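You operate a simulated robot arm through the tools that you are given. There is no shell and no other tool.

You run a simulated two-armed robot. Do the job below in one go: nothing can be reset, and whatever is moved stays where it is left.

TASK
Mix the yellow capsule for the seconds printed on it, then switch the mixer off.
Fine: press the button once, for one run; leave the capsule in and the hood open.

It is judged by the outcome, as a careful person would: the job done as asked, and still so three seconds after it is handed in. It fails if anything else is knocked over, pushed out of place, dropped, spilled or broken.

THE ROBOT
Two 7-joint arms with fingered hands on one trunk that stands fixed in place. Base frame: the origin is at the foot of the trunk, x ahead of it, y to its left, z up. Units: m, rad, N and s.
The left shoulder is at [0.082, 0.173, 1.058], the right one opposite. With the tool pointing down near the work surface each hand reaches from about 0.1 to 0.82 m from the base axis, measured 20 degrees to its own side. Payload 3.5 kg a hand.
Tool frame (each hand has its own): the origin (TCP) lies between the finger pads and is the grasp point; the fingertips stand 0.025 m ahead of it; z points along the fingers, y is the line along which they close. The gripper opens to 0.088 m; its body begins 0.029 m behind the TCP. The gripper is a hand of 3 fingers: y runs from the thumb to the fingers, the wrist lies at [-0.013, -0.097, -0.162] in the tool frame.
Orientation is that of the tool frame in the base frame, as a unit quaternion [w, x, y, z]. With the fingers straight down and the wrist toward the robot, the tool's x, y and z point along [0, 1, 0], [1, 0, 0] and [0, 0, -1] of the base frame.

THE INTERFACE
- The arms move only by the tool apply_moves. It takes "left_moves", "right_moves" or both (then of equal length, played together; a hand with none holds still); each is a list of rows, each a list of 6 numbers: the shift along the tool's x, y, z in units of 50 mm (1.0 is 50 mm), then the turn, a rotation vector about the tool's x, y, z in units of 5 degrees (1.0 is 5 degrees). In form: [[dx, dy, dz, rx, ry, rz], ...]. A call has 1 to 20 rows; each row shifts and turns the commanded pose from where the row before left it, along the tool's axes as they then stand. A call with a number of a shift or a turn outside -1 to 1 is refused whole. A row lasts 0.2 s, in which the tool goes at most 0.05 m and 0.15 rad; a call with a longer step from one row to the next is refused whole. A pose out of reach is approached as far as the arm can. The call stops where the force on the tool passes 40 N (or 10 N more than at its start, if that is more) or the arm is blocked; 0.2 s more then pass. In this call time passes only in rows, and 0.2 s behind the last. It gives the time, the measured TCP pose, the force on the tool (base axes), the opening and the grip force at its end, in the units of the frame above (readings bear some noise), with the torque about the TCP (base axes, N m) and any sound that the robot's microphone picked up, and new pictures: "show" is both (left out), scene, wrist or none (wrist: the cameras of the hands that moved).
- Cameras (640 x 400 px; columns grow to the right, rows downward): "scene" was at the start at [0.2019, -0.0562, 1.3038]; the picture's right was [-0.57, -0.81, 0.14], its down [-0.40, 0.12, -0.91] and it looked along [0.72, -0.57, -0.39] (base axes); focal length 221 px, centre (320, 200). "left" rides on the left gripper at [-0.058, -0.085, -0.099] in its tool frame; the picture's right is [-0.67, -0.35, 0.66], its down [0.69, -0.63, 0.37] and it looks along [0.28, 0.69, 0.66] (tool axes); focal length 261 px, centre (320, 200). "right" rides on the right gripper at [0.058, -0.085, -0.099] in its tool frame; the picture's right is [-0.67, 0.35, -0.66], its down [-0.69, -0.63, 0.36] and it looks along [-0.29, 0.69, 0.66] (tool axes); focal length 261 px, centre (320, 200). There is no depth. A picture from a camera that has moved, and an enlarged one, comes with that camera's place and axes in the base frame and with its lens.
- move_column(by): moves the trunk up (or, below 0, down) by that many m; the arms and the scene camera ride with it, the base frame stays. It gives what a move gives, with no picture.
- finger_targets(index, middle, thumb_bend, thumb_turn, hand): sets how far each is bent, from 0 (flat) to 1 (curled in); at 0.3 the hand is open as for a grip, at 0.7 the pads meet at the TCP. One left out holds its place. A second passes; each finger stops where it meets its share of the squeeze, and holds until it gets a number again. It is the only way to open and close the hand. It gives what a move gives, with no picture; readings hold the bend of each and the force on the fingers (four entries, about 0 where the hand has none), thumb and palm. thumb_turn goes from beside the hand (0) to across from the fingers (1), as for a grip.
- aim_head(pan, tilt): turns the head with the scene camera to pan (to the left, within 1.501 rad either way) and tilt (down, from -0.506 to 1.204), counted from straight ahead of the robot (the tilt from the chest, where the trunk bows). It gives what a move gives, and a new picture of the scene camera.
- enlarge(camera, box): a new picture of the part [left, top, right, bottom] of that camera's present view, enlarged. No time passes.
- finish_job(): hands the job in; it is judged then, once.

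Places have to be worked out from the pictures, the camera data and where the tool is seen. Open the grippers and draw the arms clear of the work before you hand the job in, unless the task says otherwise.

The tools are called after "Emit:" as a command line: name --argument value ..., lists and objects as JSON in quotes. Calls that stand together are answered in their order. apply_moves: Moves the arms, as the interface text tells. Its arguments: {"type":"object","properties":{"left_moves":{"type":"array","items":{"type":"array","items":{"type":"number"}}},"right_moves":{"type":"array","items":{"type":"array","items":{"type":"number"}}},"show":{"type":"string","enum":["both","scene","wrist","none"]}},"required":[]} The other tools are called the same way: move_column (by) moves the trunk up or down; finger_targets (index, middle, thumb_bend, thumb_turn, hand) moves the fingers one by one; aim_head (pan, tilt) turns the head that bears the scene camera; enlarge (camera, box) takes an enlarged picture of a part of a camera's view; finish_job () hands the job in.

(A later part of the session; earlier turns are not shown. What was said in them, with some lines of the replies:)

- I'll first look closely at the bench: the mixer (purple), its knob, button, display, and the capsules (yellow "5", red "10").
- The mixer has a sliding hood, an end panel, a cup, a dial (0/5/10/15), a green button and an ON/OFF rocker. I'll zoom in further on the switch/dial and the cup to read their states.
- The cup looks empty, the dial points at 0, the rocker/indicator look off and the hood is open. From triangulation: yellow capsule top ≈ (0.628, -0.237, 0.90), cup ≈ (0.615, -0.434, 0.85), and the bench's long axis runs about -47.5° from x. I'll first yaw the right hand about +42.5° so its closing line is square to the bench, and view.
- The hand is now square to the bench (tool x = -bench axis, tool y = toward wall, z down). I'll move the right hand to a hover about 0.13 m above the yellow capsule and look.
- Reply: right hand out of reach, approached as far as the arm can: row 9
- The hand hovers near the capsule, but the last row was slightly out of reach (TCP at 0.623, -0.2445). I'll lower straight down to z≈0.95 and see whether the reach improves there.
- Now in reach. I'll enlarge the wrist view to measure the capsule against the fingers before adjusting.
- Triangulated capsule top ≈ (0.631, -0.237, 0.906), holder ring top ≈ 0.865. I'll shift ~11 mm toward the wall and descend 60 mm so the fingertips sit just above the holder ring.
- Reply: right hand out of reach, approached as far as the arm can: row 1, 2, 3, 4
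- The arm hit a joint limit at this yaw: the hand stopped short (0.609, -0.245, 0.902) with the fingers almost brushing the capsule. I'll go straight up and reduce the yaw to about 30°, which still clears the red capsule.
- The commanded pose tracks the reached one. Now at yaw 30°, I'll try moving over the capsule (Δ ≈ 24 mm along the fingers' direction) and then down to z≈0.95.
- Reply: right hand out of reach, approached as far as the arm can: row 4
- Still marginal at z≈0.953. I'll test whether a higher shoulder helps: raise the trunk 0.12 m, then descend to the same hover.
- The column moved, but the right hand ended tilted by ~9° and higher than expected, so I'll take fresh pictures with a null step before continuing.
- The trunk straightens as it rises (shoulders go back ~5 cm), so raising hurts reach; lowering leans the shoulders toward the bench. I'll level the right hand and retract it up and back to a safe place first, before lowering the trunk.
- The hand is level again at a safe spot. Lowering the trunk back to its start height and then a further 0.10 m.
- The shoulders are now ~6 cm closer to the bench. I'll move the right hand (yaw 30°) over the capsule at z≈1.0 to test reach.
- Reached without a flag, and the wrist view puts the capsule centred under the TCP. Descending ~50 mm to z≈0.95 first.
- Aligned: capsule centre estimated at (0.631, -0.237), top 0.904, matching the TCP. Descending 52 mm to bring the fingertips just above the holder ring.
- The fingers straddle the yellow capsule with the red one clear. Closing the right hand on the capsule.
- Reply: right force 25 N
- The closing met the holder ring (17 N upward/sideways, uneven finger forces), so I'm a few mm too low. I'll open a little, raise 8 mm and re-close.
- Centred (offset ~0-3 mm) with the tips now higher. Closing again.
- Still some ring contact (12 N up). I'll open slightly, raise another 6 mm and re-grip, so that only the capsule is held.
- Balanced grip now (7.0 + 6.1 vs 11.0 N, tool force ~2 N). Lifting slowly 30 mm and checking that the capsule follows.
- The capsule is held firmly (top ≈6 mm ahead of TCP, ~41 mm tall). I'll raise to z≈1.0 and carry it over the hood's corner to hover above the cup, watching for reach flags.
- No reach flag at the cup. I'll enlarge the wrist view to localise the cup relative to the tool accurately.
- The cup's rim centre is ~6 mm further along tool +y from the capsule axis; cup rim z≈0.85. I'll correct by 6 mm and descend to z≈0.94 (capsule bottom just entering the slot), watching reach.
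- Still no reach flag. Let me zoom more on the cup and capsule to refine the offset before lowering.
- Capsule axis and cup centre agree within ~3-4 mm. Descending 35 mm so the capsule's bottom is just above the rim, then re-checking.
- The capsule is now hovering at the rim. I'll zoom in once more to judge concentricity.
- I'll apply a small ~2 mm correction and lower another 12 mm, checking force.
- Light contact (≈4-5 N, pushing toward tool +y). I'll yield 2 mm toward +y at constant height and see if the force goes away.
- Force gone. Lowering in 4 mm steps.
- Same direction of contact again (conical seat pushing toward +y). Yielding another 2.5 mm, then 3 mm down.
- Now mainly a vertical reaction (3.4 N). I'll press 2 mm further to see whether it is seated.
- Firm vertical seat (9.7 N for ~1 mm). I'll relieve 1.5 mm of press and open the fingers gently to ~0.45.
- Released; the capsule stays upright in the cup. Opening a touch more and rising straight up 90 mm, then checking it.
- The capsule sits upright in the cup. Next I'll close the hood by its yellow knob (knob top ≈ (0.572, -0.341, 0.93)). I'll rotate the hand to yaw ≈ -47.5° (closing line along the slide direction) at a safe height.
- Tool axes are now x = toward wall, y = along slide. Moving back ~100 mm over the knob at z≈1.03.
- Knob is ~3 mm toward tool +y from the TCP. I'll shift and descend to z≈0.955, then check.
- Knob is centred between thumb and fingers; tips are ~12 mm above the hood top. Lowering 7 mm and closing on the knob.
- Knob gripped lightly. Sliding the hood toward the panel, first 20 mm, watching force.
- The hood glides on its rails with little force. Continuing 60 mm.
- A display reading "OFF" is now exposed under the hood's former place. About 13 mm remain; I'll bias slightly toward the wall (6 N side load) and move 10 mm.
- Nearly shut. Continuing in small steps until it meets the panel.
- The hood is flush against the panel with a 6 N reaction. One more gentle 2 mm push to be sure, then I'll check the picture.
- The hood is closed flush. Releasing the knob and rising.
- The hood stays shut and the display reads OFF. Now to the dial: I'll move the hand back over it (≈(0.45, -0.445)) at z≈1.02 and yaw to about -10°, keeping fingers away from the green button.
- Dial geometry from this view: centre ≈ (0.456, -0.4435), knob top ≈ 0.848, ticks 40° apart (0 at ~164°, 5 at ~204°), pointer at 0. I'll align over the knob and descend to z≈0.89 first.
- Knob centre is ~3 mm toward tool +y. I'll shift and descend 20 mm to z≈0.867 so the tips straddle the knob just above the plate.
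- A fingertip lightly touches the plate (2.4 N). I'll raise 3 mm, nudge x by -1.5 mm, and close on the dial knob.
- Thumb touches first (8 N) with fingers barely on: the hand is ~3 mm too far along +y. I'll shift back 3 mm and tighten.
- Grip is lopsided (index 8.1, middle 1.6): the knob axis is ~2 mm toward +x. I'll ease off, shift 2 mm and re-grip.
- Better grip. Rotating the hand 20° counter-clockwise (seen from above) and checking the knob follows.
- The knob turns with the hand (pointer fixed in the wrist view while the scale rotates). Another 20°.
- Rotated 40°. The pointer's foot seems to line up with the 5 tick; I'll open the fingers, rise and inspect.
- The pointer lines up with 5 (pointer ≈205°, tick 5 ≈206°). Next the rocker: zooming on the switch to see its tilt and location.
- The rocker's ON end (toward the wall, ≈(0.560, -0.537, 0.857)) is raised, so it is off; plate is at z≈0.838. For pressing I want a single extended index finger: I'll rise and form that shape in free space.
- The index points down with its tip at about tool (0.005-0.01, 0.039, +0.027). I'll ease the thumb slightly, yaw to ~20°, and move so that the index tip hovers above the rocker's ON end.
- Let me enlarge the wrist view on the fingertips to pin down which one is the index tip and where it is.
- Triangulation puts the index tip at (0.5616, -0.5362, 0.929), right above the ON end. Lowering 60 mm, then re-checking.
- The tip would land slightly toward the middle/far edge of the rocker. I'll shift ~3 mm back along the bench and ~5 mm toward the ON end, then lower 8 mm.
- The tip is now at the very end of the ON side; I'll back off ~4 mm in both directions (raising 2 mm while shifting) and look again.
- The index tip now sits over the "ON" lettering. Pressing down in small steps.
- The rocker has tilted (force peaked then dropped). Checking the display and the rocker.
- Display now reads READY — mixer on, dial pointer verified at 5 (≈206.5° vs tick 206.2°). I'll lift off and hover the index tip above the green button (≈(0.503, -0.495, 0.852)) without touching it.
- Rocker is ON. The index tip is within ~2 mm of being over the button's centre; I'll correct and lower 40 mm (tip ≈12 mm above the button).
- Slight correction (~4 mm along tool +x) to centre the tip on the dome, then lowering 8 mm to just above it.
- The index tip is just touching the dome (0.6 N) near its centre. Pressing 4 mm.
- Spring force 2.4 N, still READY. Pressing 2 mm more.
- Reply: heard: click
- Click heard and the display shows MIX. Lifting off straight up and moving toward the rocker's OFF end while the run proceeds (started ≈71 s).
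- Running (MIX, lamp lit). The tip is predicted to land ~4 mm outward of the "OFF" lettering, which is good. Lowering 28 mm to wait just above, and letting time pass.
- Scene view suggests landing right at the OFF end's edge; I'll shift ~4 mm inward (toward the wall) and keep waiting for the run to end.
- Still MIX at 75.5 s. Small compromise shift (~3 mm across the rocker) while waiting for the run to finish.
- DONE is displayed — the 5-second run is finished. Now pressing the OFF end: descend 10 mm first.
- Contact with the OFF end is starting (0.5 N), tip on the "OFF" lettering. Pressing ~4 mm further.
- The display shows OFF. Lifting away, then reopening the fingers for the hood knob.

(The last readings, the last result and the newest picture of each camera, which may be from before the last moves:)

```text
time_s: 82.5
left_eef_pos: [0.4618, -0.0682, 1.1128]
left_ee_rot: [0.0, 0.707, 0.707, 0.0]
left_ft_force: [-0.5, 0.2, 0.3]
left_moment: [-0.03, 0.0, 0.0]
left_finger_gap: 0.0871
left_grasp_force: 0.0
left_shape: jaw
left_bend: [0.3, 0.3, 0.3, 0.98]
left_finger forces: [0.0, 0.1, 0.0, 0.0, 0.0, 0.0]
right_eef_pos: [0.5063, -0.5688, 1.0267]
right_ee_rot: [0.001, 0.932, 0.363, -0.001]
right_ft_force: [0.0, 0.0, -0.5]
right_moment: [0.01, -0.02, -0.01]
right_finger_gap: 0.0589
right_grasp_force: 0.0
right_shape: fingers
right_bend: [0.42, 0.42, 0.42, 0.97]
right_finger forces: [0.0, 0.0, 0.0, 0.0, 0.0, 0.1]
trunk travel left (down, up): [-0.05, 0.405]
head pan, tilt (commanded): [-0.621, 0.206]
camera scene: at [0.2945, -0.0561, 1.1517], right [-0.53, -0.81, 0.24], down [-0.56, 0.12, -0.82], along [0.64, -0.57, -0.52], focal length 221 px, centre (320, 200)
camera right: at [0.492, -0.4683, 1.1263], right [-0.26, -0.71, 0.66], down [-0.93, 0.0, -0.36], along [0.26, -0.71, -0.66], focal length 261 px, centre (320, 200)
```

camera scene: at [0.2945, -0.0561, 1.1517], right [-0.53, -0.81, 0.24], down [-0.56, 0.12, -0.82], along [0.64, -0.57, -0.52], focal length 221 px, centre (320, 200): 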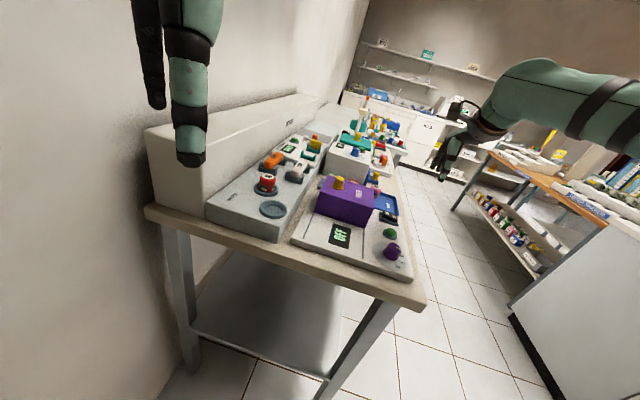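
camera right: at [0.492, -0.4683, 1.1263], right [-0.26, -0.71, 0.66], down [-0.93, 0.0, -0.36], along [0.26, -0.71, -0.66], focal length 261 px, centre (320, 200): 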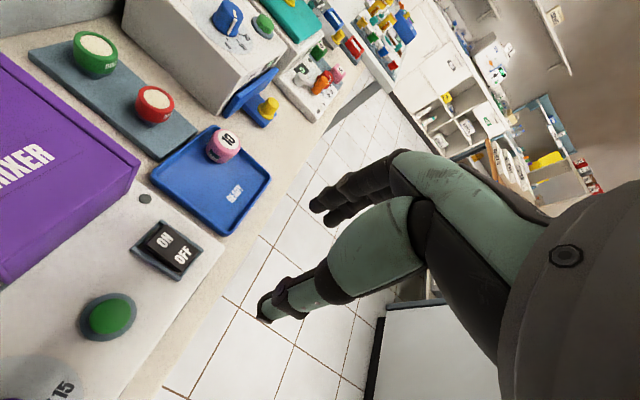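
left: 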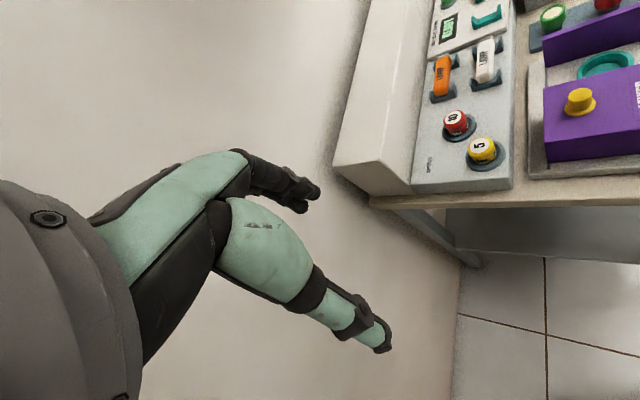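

Rocker off, pink capsule and all else undisturbed. Moving over the hood knob (≈(0.642, -0.413)) at z≈1.03.

Emit:
apply_moves --right_moves '[[0.819, -0.093, 0, 0, 0, 0], [0.819, -0.093, 0, 0, 0, 0], [0.819, -0.093, 0, 0, 0, 0], [0.819, -0.093, 0, 0, 0, 0], [0.819, -0.093, 0, 0, 0, 0]]' --show "none"

Emit:
enlarge --camera "right" --box '[120, 190, 360, 390]'

```text
time_s: 83.7
left_eef_pos: [0.463, -0.0678, 1.1133]
left_ee_rot: [-0.001, 0.706, 0.708, 0.0]
left_ft_force: [0.9, -0.7, 0.3]
left_moment: [-0.03, 0.0, -0.01]
left_finger_gap: 0.0875
left_grasp_force: 0.0
left_shape: jaw
left_bend: [0.3, 0.3, 0.3, 0.98]
left_finger forces: [0.0, 0.0, 0.1, 0.0, 0.1, 0.0]
right_eef_pos: [0.6416, -0.4147, 1.0254]
right_ee_rot: [-0.001, 0.932, 0.362, -0.003]
right_ft_force: [0.1, 0.0, -0.2]
right_moment: [0.0, 0.01, -0.02]
right_finger_gap: 0.0588
right_grasp_force: 0.0
right_shape: fingers
right_bend: [0.42, 0.42, 0.42, 0.97]
right_finger forces: [0.0, 0.0, 0.0, 0.1, 0.0, 0.0]
trunk travel left (down, up): [-0.05, 0.405]
head pan, tilt (commanded): [-0.621, 0.206]
```

```text
2.00 times, centred on (240, 290) of right
camera zoom: at [0.6283, -0.3138, 1.1243], right [-0.26, -0.71, 0.66], down [-0.93, 0.0, -0.36], along [0.25, -0.71, -0.66], focal length 521 px, centre (480, 20)
```

zoom: 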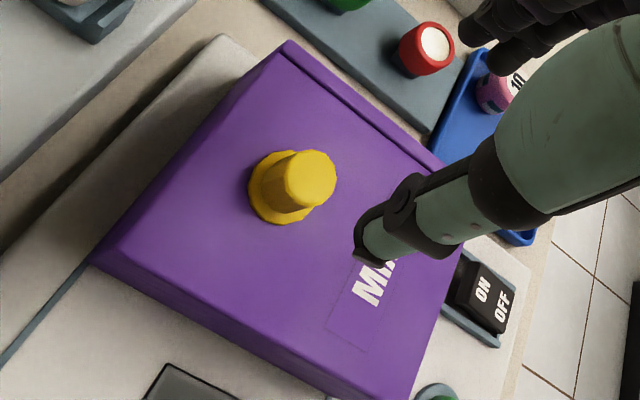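

The knob is ~8 mm toward -y and 2.5 mm toward +x from the TCP. Correcting and descending to z≈0.955.

Emit:
apply_moves --right_moves '[[0.05, -0.16, 0.2, 0, 0, 0], [0, 0, 0.4, 0, 0, 0], [0, 0, 0.4, 0, 0, 0], [0, 0, 0.4, 0, 0, 0]]' --show "none"

Emit:
enlarge --camera "right" --box '[200, 150, 400, 310]'

Emit:
enlarge --camera "scene" --box '[300, 130, 420, 270]'

```text
time_s: 84.7
left_eef_pos: [0.4622, -0.068, 1.1133]
left_ee_rot: [0.001, 0.707, 0.708, 0.0]
left_ft_force: [0.7, -1.3, 0.3]
left_moment: [-0.02, -0.02, -0.03]
left_finger_gap: 0.0874
left_grasp_force: 0.0
left_shape: jaw
left_bend: [0.3, 0.3, 0.3, 0.98]
left_finger forces: [0.1, 0.0, 0.0, 0.1, 0.0, 0.1]
right_eef_pos: [0.6371, -0.4062, 0.9548]
right_ee_rot: [0.0, 0.932, 0.362, -0.002]
right_ft_force: [-0.3, -0.3, 0.0]
right_moment: [0.01, 0.01, -0.01]
right_finger_gap: 0.0588
right_grasp_force: 0.0
right_shape: fingers
right_bend: [0.42, 0.42, 0.42, 0.97]
right_finger forces: [0.1, 0.0, 0.0, 0.0, 0.1, 0.1]
trunk travel left (down, up): [-0.05, 0.405]
head pan, tilt (commanded): [-0.621, 0.206]
```

```text
2.50 times, centred on (300, 230) of right
camera zoom: at [0.6231, -0.3059, 1.0545], right [-0.26, -0.71, 0.66], down [-0.93, 0.0, -0.36], along [0.26, -0.71, -0.66], focal length 652 px, centre (370, 125)
```

zoom: 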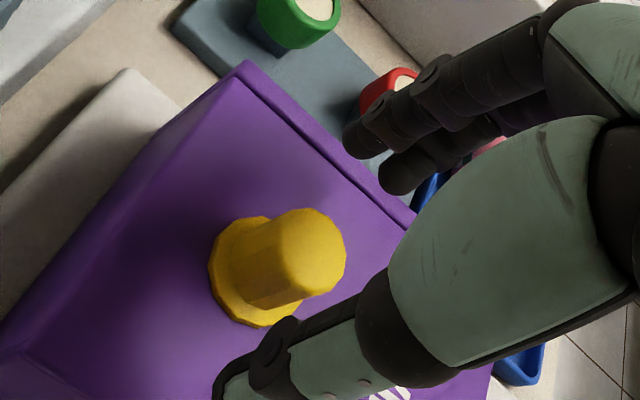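

```text
2.86 times, centred on (360, 200) of scene
camera zoom: at [0.2948, -0.0563, 1.1516], right [-0.53, -0.81, 0.24], down [-0.56, 0.12, -0.82], along [0.64, -0.57, -0.52], focal length 630 px, centre (206, 200)
```

zoom: 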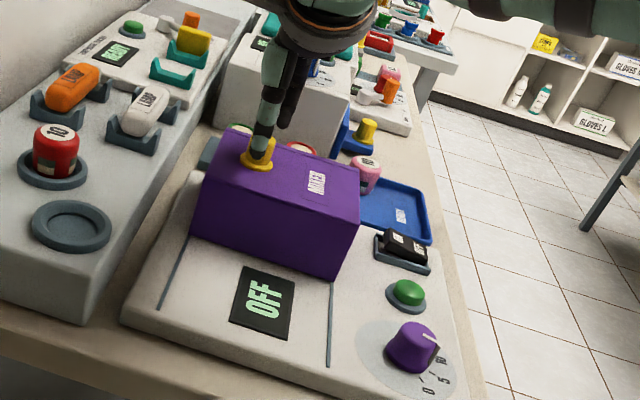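

Same alignment as the first grip. Lowering 7 mm and gripping the knob.

Emit:
apply_moves --right_moves '[[0, 0, 0.14, 0, 0, 0]]' --show "none"

Emit:
finger_targets --hand "right" --index 0.7 --middle 0.7 --thumb_bend 0.7

```text
time_s: 85.1
left_eef_pos: [0.4624, -0.068, 1.1144]
left_ee_rot: [-0.001, 0.706, 0.708, 0.001]
left_ft_force: [-0.3, -0.4, 0.9]
left_moment: [0.02, -0.01, 0.0]
left_finger_gap: 0.0874
left_grasp_force: 0.1
left_shape: jaw
left_bend: [0.3, 0.3, 0.3, 0.98]
left_finger forces: [0.1, 0.1, 0.1, 0.1, 0.0, 0.0]
right_eef_pos: [0.637, -0.4058, 0.9496]
right_ee_rot: [0.0, 0.932, 0.362, 0.0]
right_ft_force: [-0.1, -0.6, 0.3]
right_moment: [0.01, -0.07, 0.0]
right_finger_gap: 0.059
right_grasp_force: 0.1
right_shape: fingers
right_bend: [0.42, 0.42, 0.42, 0.97]
right_finger forces: [0.1, 0.0, 0.0, 0.1, 0.0, 0.1]
trunk travel left (down, up): [-0.05, 0.405]
head pan, tilt (commanded): [-0.621, 0.206]
```

```text
time_s: 86.1
left_eef_pos: [0.4625, -0.0669, 1.1126]
left_ee_rot: [-0.001, 0.706, 0.709, 0.0]
left_ft_force: [0.3, -0.4, 0.5]
left_moment: [0.05, -0.04, 0.01]
left_finger_gap: 0.0875
left_grasp_force: 0.1
left_shape: jaw
left_bend: [0.3, 0.3, 0.3, 0.98]
left_finger forces: [0.0, 0.0, 0.1, 0.0, 0.0, 0.0]
right_eef_pos: [0.6376, -0.4066, 0.9493]
right_ee_rot: [0.0, 0.932, 0.362, -0.002]
right_ft_force: [0.6, -1.3, -1.5]
right_moment: [-0.02, -0.02, 0.03]
right_finger_gap: 0.0135
right_grasp_force: 5.5
right_shape: fingers
right_bend: [0.63, 0.67, 0.64, 0.97]
right_finger forces: [3.8, 2.7, 0.0, 0.1, 5.3, 0.1]
trunk travel left (down, up): [-0.05, 0.405]
head pan, tilt (commanded): [-0.621, 0.206]
```

Balanced grip on the knob. Sliding the hood back open, first 40 mm.

Emit:
apply_moves --right_moves '[[-0.006, -0.2, 0, 0, 0, 0], [-0.006, -0.2, 0, 0, 0, 0], [-0.006, -0.2, 0, 0, 0, 0], [-0.006, -0.2, 0, 0, 0, 0]]' --show "none"

Emit:
enlarge --camera "scene" --box '[300, 130, 420, 270]'

```text
time_s: 87.1
left_eef_pos: [0.4617, -0.068, 1.1141]
left_ee_rot: [0.0, 0.706, 0.708, 0.0]
left_ft_force: [0.9, -0.5, 0.0]
left_moment: [-0.03, 0.01, -0.02]
left_finger_gap: 0.0875
left_grasp_force: 0.1
left_shape: jaw
left_bend: [0.3, 0.3, 0.3, 0.98]
left_finger forces: [0.0, 0.1, 0.0, 0.0, 0.1, 0.1]
right_eef_pos: [0.6085, -0.3774, 0.9499]
right_ee_rot: [0.0, 0.932, 0.363, 0.0]
right_ft_force: [-1.6, -1.1, -3.2]
right_moment: [-0.01, 0.05, -0.01]
right_finger_gap: 0.013
right_grasp_force: 6.0
right_shape: fingers
right_bend: [0.63, 0.67, 0.64, 0.97]
right_finger forces: [3.5, 3.1, 0.0, 0.0, 5.3, 0.0]
trunk travel left (down, up): [-0.05, 0.405]
head pan, tilt (commanded): [-0.621, 0.206]
```

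```text
2.86 times, centred on (360, 200) of scene
camera zoom: at [0.2945, -0.0567, 1.1517], right [-0.53, -0.81, 0.24], down [-0.56, 0.12, -0.82], along [0.64, -0.57, -0.52], focal length 630 px, centre (206, 200)
```

zoom: 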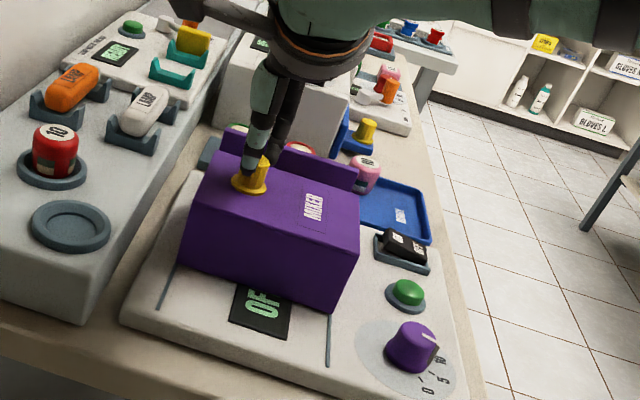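

Sliding well. Another 40 mm.

Emit:
apply_moves --right_moves '[[-0.006, -0.2, 0.01, 0, 0, 0], [-0.006, -0.2, 0.01, 0, 0, 0], [-0.006, -0.2, 0, 0, 0, 0], [-0.006, -0.2, 0, 0, 0, 0]]' --show "none"

Emit:
enlarge --camera "scene" --box '[300, 130, 420, 270]'

```text
time_s: 88.1
left_eef_pos: [0.461, -0.0687, 1.1127]
left_ee_rot: [0.0, 0.706, 0.708, 0.0]
left_ft_force: [-0.4, -0.4, -0.3]
left_moment: [0.01, -0.02, -0.02]
left_finger_gap: 0.0875
left_grasp_force: 0.1
left_shape: jaw
left_bend: [0.3, 0.3, 0.3, 0.98]
left_finger forces: [0.0, 0.0, 0.0, 0.1, 0.0, 0.1]
right_eef_pos: [0.5806, -0.3482, 0.9486]
right_ee_rot: [-0.001, 0.932, 0.363, -0.001]
right_ft_force: [-3.0, -3.4, 1.0]
right_moment: [-0.05, 0.09, 0.02]
right_finger_gap: 0.013
right_grasp_force: 6.4
right_shape: fingers
right_bend: [0.64, 0.67, 0.64, 0.97]
right_finger forces: [3.4, 3.8, 0.0, 0.0, 5.4, 0.0]
trunk travel left (down, up): [-0.05, 0.405]
head pan, tilt (commanded): [-0.621, 0.206]
```

```text
2.86 times, centred on (360, 200) of scene
camera zoom: at [0.2939, -0.0566, 1.1519], right [-0.53, -0.81, 0.24], down [-0.56, 0.12, -0.82], along [0.64, -0.57, -0.52], focal length 630 px, centre (206, 200)
```

zoom: 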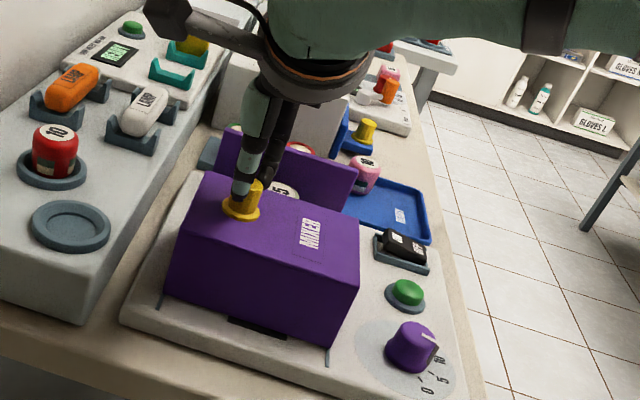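

About 10 mm left to its original open position; nudging x to relieve the 4.5 N side load.

Emit:
apply_moves --right_moves '[[-0.04, -0.08, 0, 0, 0, 0], [-0.01, -0.08, 0, 0, 0, 0]]' --show "none"

Emit:
enlarge --camera "scene" --box '[300, 130, 420, 270]'

```text
time_s: 88.7
left_eef_pos: [0.4622, -0.0668, 1.1144]
left_ee_rot: [0.0, 0.706, 0.708, 0.0]
left_ft_force: [-0.1, 0.1, 0.0]
left_moment: [-0.03, 0.04, -0.01]
left_finger_gap: 0.0875
left_grasp_force: 0.0
left_shape: jaw
left_bend: [0.3, 0.3, 0.3, 0.98]
left_finger forces: [0.0, 0.1, 0.1, 0.0, 0.0, 0.0]
right_eef_pos: [0.5741, -0.3444, 0.9487]
right_ee_rot: [0.0, 0.932, 0.362, -0.001]
right_ft_force: [1.8, 0.4, 0.1]
right_moment: [0.02, -0.03, 0.03]
right_finger_gap: 0.0133
right_grasp_force: 6.3
right_shape: fingers
right_bend: [0.64, 0.67, 0.64, 0.97]
right_finger forces: [4.3, 2.3, 0.0, 0.0, 5.7, 0.0]
trunk travel left (down, up): [-0.05, 0.405]
head pan, tilt (commanded): [-0.621, 0.206]
```

```text
2.86 times, centred on (360, 200) of scene
camera zoom: at [0.2946, -0.056, 1.1517], right [-0.53, -0.81, 0.24], down [-0.56, 0.12, -0.82], along [0.64, -0.57, -0.52], focal length 630 px, centre (206, 200)
```

zoom: 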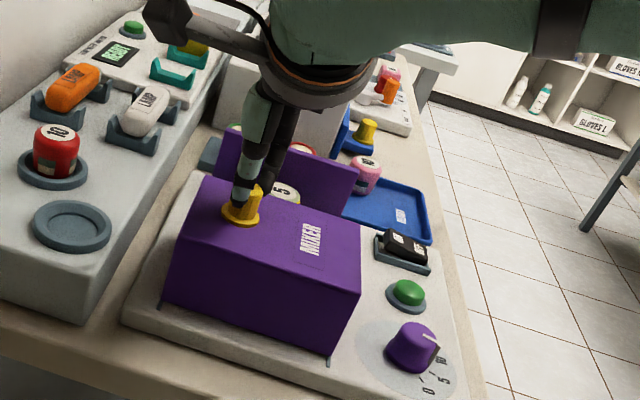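

Nearly at its end stop. A last few millimetres until it resists.

Emit:
apply_moves --right_moves '[[0, -0.06, 0, 0, 0, 0]]' --show "none"

Emit:
enlarge --camera "scene" --box '[300, 130, 420, 270]'

```text
time_s: 89.1
left_eef_pos: [0.4621, -0.0677, 1.1143]
left_ee_rot: [0.0, 0.707, 0.708, 0.0]
left_ft_force: [0.0, 0.2, 0.5]
left_moment: [0.01, -0.01, 0.01]
left_finger_gap: 0.0876
left_grasp_force: 0.0
left_shape: jaw
left_bend: [0.3, 0.3, 0.3, 0.98]
left_finger forces: [0.0, 0.0, 0.1, 0.0, 0.0, 0.0]
right_eef_pos: [0.5725, -0.3421, 0.9488]
right_ee_rot: [0.0, 0.932, 0.363, -0.001]
right_ft_force: [1.4, 1.3, -0.2]
right_moment: [0.04, -0.01, 0.03]
right_finger_gap: 0.0132
right_grasp_force: 5.7
right_shape: fingers
right_bend: [0.64, 0.67, 0.64, 0.97]
right_finger forces: [4.1, 2.3, 0.0, 0.0, 5.8, 0.0]
trunk travel left (down, up): [-0.05, 0.405]
head pan, tilt (commanded): [-0.621, 0.206]
```

```text
2.86 times, centred on (360, 200) of scene
camera zoom: at [0.2946, -0.0559, 1.1517], right [-0.53, -0.81, 0.24], down [-0.56, 0.12, -0.82], along [0.64, -0.57, -0.52], focal length 630 px, centre (206, 200)
```

zoom: 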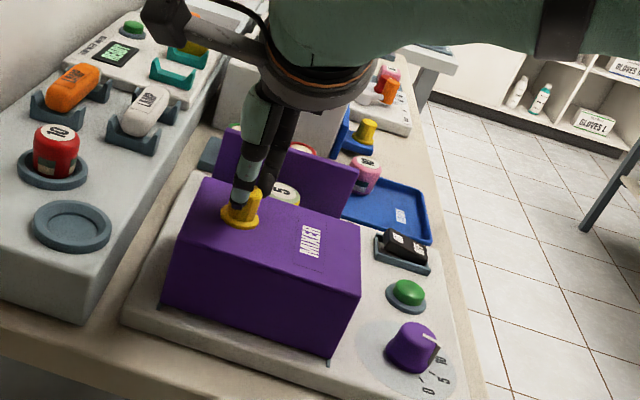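

It's back to its original spot; one more small pull to confirm the stop.

Emit:
apply_moves --right_moves '[[0, -0.06, 0, 0, 0, 0]]' --show "none"

```text
time_s: 89.5
left_eef_pos: [0.4622, -0.0679, 1.1142]
left_ee_rot: [0.001, 0.706, 0.708, 0.0]
left_ft_force: [0.7, -0.4, -0.4]
left_moment: [0.01, -0.03, 0.04]
left_finger_gap: 0.0876
left_grasp_force: 0.0
left_shape: jaw
left_bend: [0.3, 0.3, 0.3, 0.98]
left_finger forces: [0.1, 0.1, 0.0, 0.1, 0.1, 0.0]
right_eef_pos: [0.57, -0.3409, 0.9494]
right_ee_rot: [0.0, 0.932, 0.362, -0.003]
right_ft_force: [3.0, 0.0, 1.7]
right_moment: [-0.02, -0.05, 0.02]
right_finger_gap: 0.0134
right_grasp_force: 6.3
right_shape: fingers
right_bend: [0.64, 0.67, 0.64, 0.97]
right_finger forces: [4.7, 2.6, 0.1, 0.0, 5.2, 0.0]
trunk travel left (down, up): [-0.05, 0.405]
head pan, tilt (commanded): [-0.621, 0.206]
```

A stop reaction is building (≈2-3 N); the hood is fully open. Releasing the knob and rising.

Emit:
finger_targets --hand "right" --index 0.42 --middle 0.42 --thumb_bend 0.42

Emit:
apply_moves --right_moves '[[0, 0, -0.3, 0, 0, 0], [0, 0, -0.5, 0, 0, 0], [0, 0, -0.7, 0, 0, 0], [0, 0, -0.7, 0, 0, 0]]' --show "both"

Emit:
enlarge --camera "right" --box '[120, 150, 360, 390]'

Emit:
enlarge --camera "scene" --box '[300, 160, 430, 280]'

```text
time_s: 90.5
left_eef_pos: [0.4619, -0.0678, 1.1138]
left_ee_rot: [-0.001, 0.706, 0.708, 0.0]
left_ft_force: [-0.2, -0.6, 0.3]
left_moment: [0.0, 0.02, 0.01]
left_finger_gap: 0.0876
left_grasp_force: 0.0
left_shape: jaw
left_bend: [0.3, 0.3, 0.3, 0.98]
left_finger forces: [0.1, 0.0, 0.0, 0.0, 0.0, 0.1]
right_eef_pos: [0.5698, -0.3386, 0.9485]
right_ee_rot: [0.0, 0.932, 0.362, -0.002]
right_ft_force: [0.4, 0.2, -0.6]
right_moment: [0.01, -0.02, 0.01]
right_finger_gap: 0.0586
right_grasp_force: 0.0
right_shape: fingers
right_bend: [0.42, 0.42, 0.42, 0.97]
right_finger forces: [0.0, 0.1, 0.0, 0.1, 0.1, 0.1]
trunk travel left (down, up): [-0.05, 0.405]
head pan, tilt (commanded): [-0.621, 0.206]
```

```text
time_s: 91.5
left_eef_pos: [0.4613, -0.0677, 1.1136]
left_ee_rot: [0.001, 0.706, 0.708, 0.0]
left_ft_force: [0.4, 0.5, -0.2]
left_moment: [0.01, 0.0, -0.03]
left_finger_gap: 0.0875
left_grasp_force: 0.1
left_shape: jaw
left_bend: [0.3, 0.3, 0.3, 0.98]
left_finger forces: [0.0, 0.0, 0.0, 0.0, 0.0, 0.1]
right_eef_pos: [0.5689, -0.3387, 1.0595]
right_ee_rot: [0.0, 0.932, 0.363, -0.002]
right_ft_force: [-0.2, -0.3, -0.5]
right_moment: [-0.01, 0.0, 0.0]
right_finger_gap: 0.0586
right_grasp_force: 0.0
right_shape: fingers
right_bend: [0.42, 0.42, 0.42, 0.97]
right_finger forces: [0.0, 0.0, 0.0, 0.1, 0.0, 0.1]
trunk travel left (down, up): [-0.05, 0.405]
head pan, tilt (commanded): [-0.621, 0.206]
camera scene: at [0.2943, -0.0559, 1.1518], right [-0.53, -0.81, 0.24], down [-0.56, 0.12, -0.82], along [0.64, -0.57, -0.52], focal length 221 px, centre (320, 200)
camera right: at [0.5552, -0.2387, 1.1587], right [-0.26, -0.71, 0.66], down [-0.93, 0.0, -0.36], along [0.26, -0.7, -0.66], focal length 261 px, centre (320, 200)
```

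scene: 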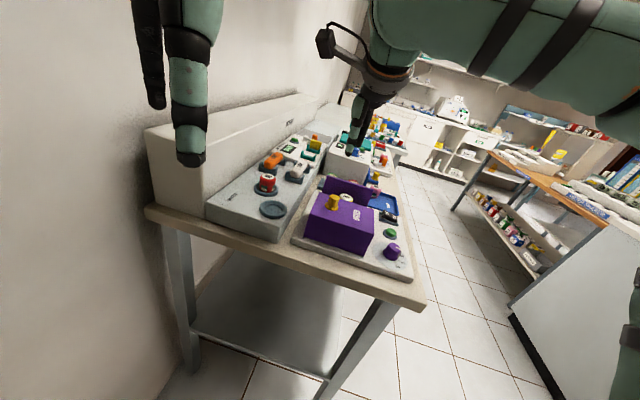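
right: 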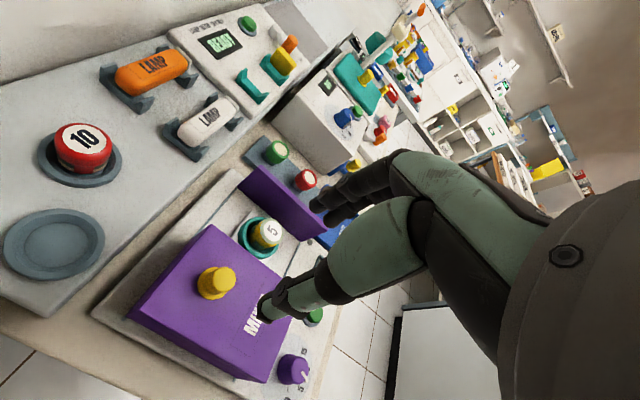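

```text
1.67 times, centred on (240, 270) of right
camera zoom: at [0.5552, -0.2387, 1.1587], right [-0.26, -0.71, 0.66], down [-0.93, 0.0, -0.36], along [0.26, -0.7, -0.66], focal length 434 px, centre (453, 83)
```

zoom: 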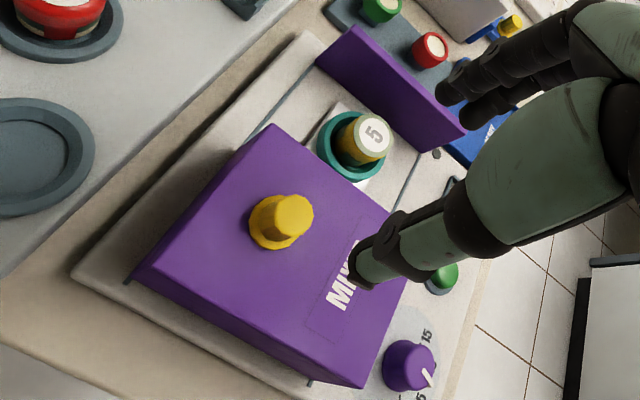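

```text
3.33 times, centred on (365, 220) of scene
camera zoom: at [0.2943, -0.0559, 1.1518], right [-0.53, -0.81, 0.24], down [-0.56, 0.12, -0.82], along [0.64, -0.57, -0.52], focal length 735 px, centre (170, 133)
```

zoom: 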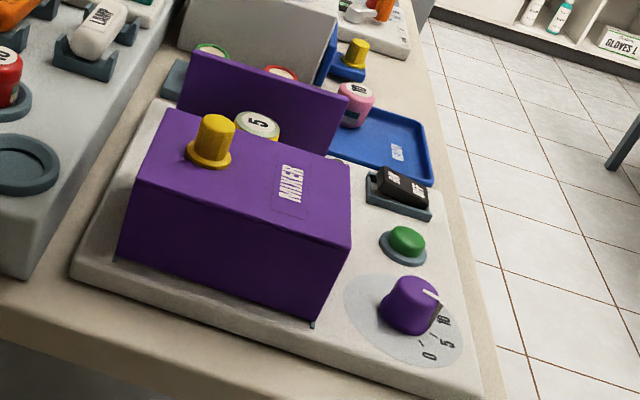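

The capsule stands in the cup, the hood is open, the rocker is off. I'll now retract the right hand up and back, clear of the bench, and verify the final state.

Emit:
apply_moves --right_moves '[[0, 0, -0.7, 0, 0, 0], [0, 0, -0.7, 0, 0, 0], [-0.8, -0.3, 0, 0, 0, 0], [-0.8, -0.3, 0, 0, 0, 0], [-0.8, -0.3, 0, 0, 0, 0], [-0.8, -0.3, 0, 0, 0, 0], [-0.8, -0.3, 0, 0, 0, 0]]' --show "none"

Emit:
finger_targets --hand "right" --index 0.3 --middle 0.3 --thumb_bend 0.3

Emit:
apply_moves --right_moves '[[0, 0, 0, 0, 0, -1], [0, 0, 0, 0, 0, -1], [0, 0, 0, 0, 0, -1], [0, 0, 0, 0, 0, -1], [0, 0, 0, 0, 0, -1], [0, 0, 0, 0, 0, -1], [0, 0, 0, 0, 0, -1], [0, 0, 0, 0, 0, -1]]' --show "both"

Emit:
enlarge --camera "right" --box '[100, 40, 400, 320]'

Emit:
enlarge --camera "scene" --box '[200, 120, 430, 290]'

```text
time_s: 93.1
left_eef_pos: [0.4597, -0.0687, 1.1146]
left_ee_rot: [0.0, 0.707, 0.708, 0.0]
left_ft_force: [-0.3, 0.0, 0.0]
left_moment: [-0.01, 0.01, -0.01]
left_finger_gap: 0.0876
left_grasp_force: 0.0
left_shape: jaw
left_bend: [0.3, 0.3, 0.3, 0.98]
left_finger forces: [0.0, 0.0, 0.1, 0.0, 0.0, 0.0]
right_eef_pos: [0.3717, -0.4188, 1.1288]
right_ee_rot: [-0.001, 0.932, 0.363, -0.002]
right_ft_force: [0.0, -0.7, -1.1]
right_moment: [-0.01, -0.01, -0.01]
right_finger_gap: 0.0588
right_grasp_force: 0.1
right_shape: fingers
right_bend: [0.42, 0.42, 0.42, 0.97]
right_finger forces: [0.1, 0.1, 0.0, 0.0, 0.0, 0.0]
trunk travel left (down, up): [-0.05, 0.405]
head pan, tilt (commanded): [-0.621, 0.206]
```

```text
time_s: 94.1
left_eef_pos: [0.4609, -0.0675, 1.1137]
left_ee_rot: [0.0, 0.706, 0.708, 0.0]
left_ft_force: [0.2, 0.1, 0.0]
left_moment: [0.03, -0.03, -0.01]
left_finger_gap: 0.0877
left_grasp_force: 0.1
left_shape: jaw
left_bend: [0.3, 0.3, 0.3, 0.98]
left_finger forces: [0.0, 0.0, 0.0, 0.0, 0.1, 0.1]
right_eef_pos: [0.3719, -0.4189, 1.1296]
right_ee_rot: [0.0, 0.932, 0.362, -0.001]
right_ft_force: [-0.5, 0.1, -0.2]
right_moment: [0.01, 0.01, 0.02]
right_finger_gap: 0.0843
right_grasp_force: 0.1
right_shape: fingers
right_bend: [0.3, 0.3, 0.3, 0.97]
right_finger forces: [0.1, 0.0, 0.0, 0.0, 0.0, 0.0]
trunk travel left (down, up): [-0.05, 0.405]
head pan, tilt (commanded): [-0.621, 0.206]
```

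```text
time_s: 95.9
left_eef_pos: [0.462, -0.0681, 1.1144]
left_ee_rot: [0.0, 0.706, 0.708, 0.0]
left_ft_force: [-0.9, -0.3, 0.0]
left_moment: [0.03, -0.02, -0.01]
left_finger_gap: 0.0876
left_grasp_force: 0.0
left_shape: jaw
left_bend: [0.3, 0.3, 0.3, 0.98]
left_finger forces: [0.1, 0.1, 0.0, 0.0, 0.0, 0.0]
right_eef_pos: [0.3726, -0.4186, 1.1286]
right_ee_rot: [0.0, 0.751, 0.66, -0.002]
right_ft_force: [-0.3, 0.4, 0.2]
right_moment: [0.0, 0.0, -0.03]
right_finger_gap: 0.0844
right_grasp_force: 0.0
right_shape: fingers
right_bend: [0.3, 0.3, 0.3, 0.97]
right_finger forces: [0.1, 0.1, 0.0, 0.0, 0.1, 0.0]
trunk travel left (down, up): [-0.05, 0.405]
head pan, tilt (commanded): [-0.621, 0.206]
camera scene: at [0.2945, -0.0563, 1.1517], right [-0.53, -0.81, 0.24], down [-0.56, 0.12, -0.82], along [0.64, -0.57, -0.52], focal length 221 px, centre (320, 200)
camera right: at [0.2961, -0.3523, 1.2289], right [0.26, -0.71, 0.66], down [-0.71, -0.6, -0.36], along [0.65, -0.37, -0.66], focal length 261 px, centre (320, 200)
```

scene: 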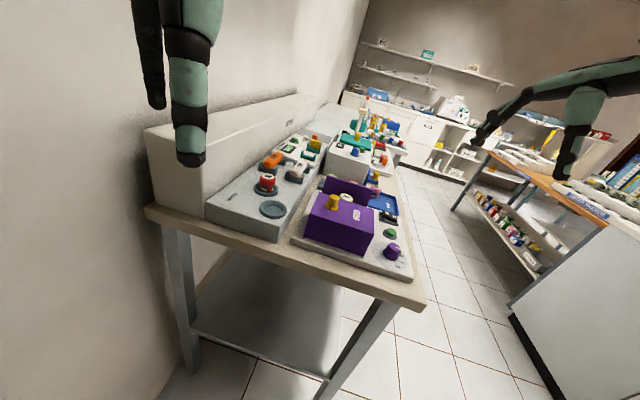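
right: 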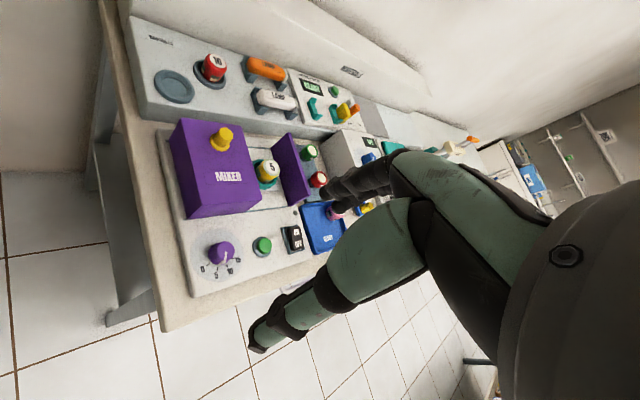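

```text
1.43 times, centred on (250, 180) of right
camera zoom: at [0.2961, -0.3523, 1.2289], right [0.26, -0.71, 0.66], down [-0.71, -0.6, -0.36], along [0.65, -0.37, -0.66], focal length 372 px, centre (420, 229)
```

zoom: 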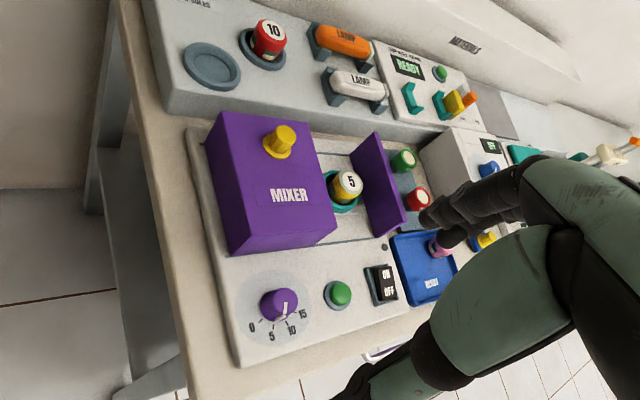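

```text
2.35 times, centred on (315, 205) of scene
camera zoom: at [0.2945, -0.0563, 1.1517], right [-0.53, -0.81, 0.24], down [-0.56, 0.12, -0.82], along [0.64, -0.57, -0.52], focal length 519 px, centre (332, 188)
```

zoom: 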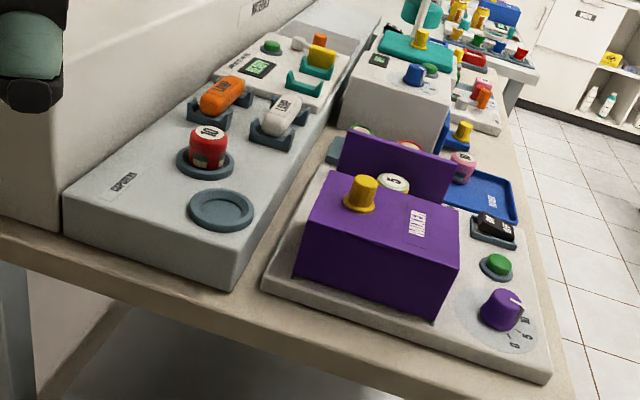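

Everything is in place. I'll double-check the dial, rocker and lamp up close before handing in.

Emit:
enlarge --camera "right" --box '[180, 210, 320, 300]'

Emit:
enlarge --camera "right" --box '[220, 120, 360, 230]'

Emit:
enlarge --camera "scene" --box '[360, 200, 420, 270]'

```text
4.44 times, centred on (250, 255) of right
camera zoom: at [0.2961, -0.3523, 1.2289], right [0.26, -0.71, 0.66], down [-0.71, -0.6, -0.36], along [0.65, -0.37, -0.66], focal length 1158 px, centre (631, -44)
```

zoom: 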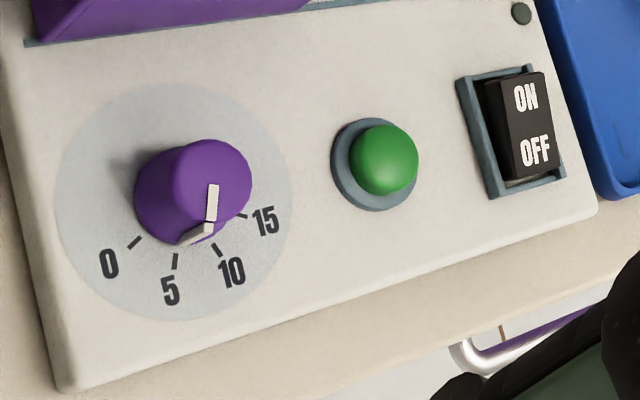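

```text
3.64 times, centred on (290, 175) of right
camera zoom: at [0.2961, -0.3523, 1.2289], right [0.26, -0.71, 0.66], down [-0.71, -0.6, -0.36], along [0.65, -0.37, -0.66], focal length 948 px, centre (429, 291)
```

zoom: 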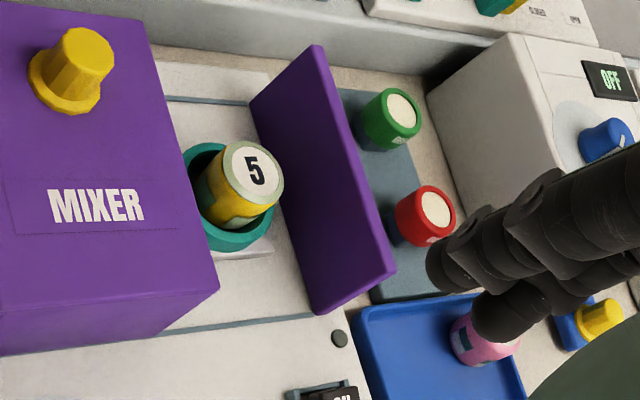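

```text
5.71 times, centred on (390, 235) of scene
camera zoom: at [0.2945, -0.0563, 1.1517], right [-0.53, -0.81, 0.24], down [-0.56, 0.12, -0.82], along [0.64, -0.57, -0.52], focal length 1260 px, centre (-80, 0)
```

zoom: 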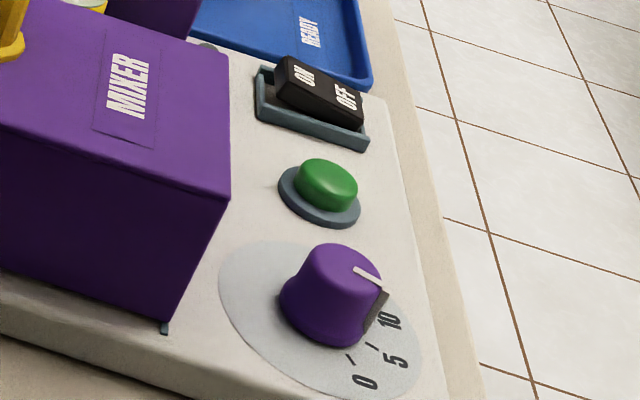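

The pointer is at 5, the display, rocker and lamp all show off, and the hood is open. The mixed capsule stands upright in the cup, everything else is undisturbed, and both hands are open and clear. Handing in.

Emit:
finish_job

```text
The job is handed in.
```

I mixed the yellow capsule for the 5 seconds printed on it, then switched the mixer off. The job has been handed in.

- **Mixing:** I set the dial to 5, closed the hood, switched on and pressed the green button once. The display showed MIX. It still read MIX about 4.5 seconds after the click and read DONE a second later.
- **Off:** I pressed the rocker to OFF. The display then read OFF and the lamp was dark.
- **Left as asked:** The capsule is standing in the cup and the hood is fully open. The dial is still at 5.
- **Rest of the bench:** Nothing else was knocked over or moved. Both hands are open and clear of the work.

While lifting the capsule out, my fingers pressed against its holder ring for a moment, at about 17 N. I opened, raised and gripped again, and the rack looked unmoved afterwards.
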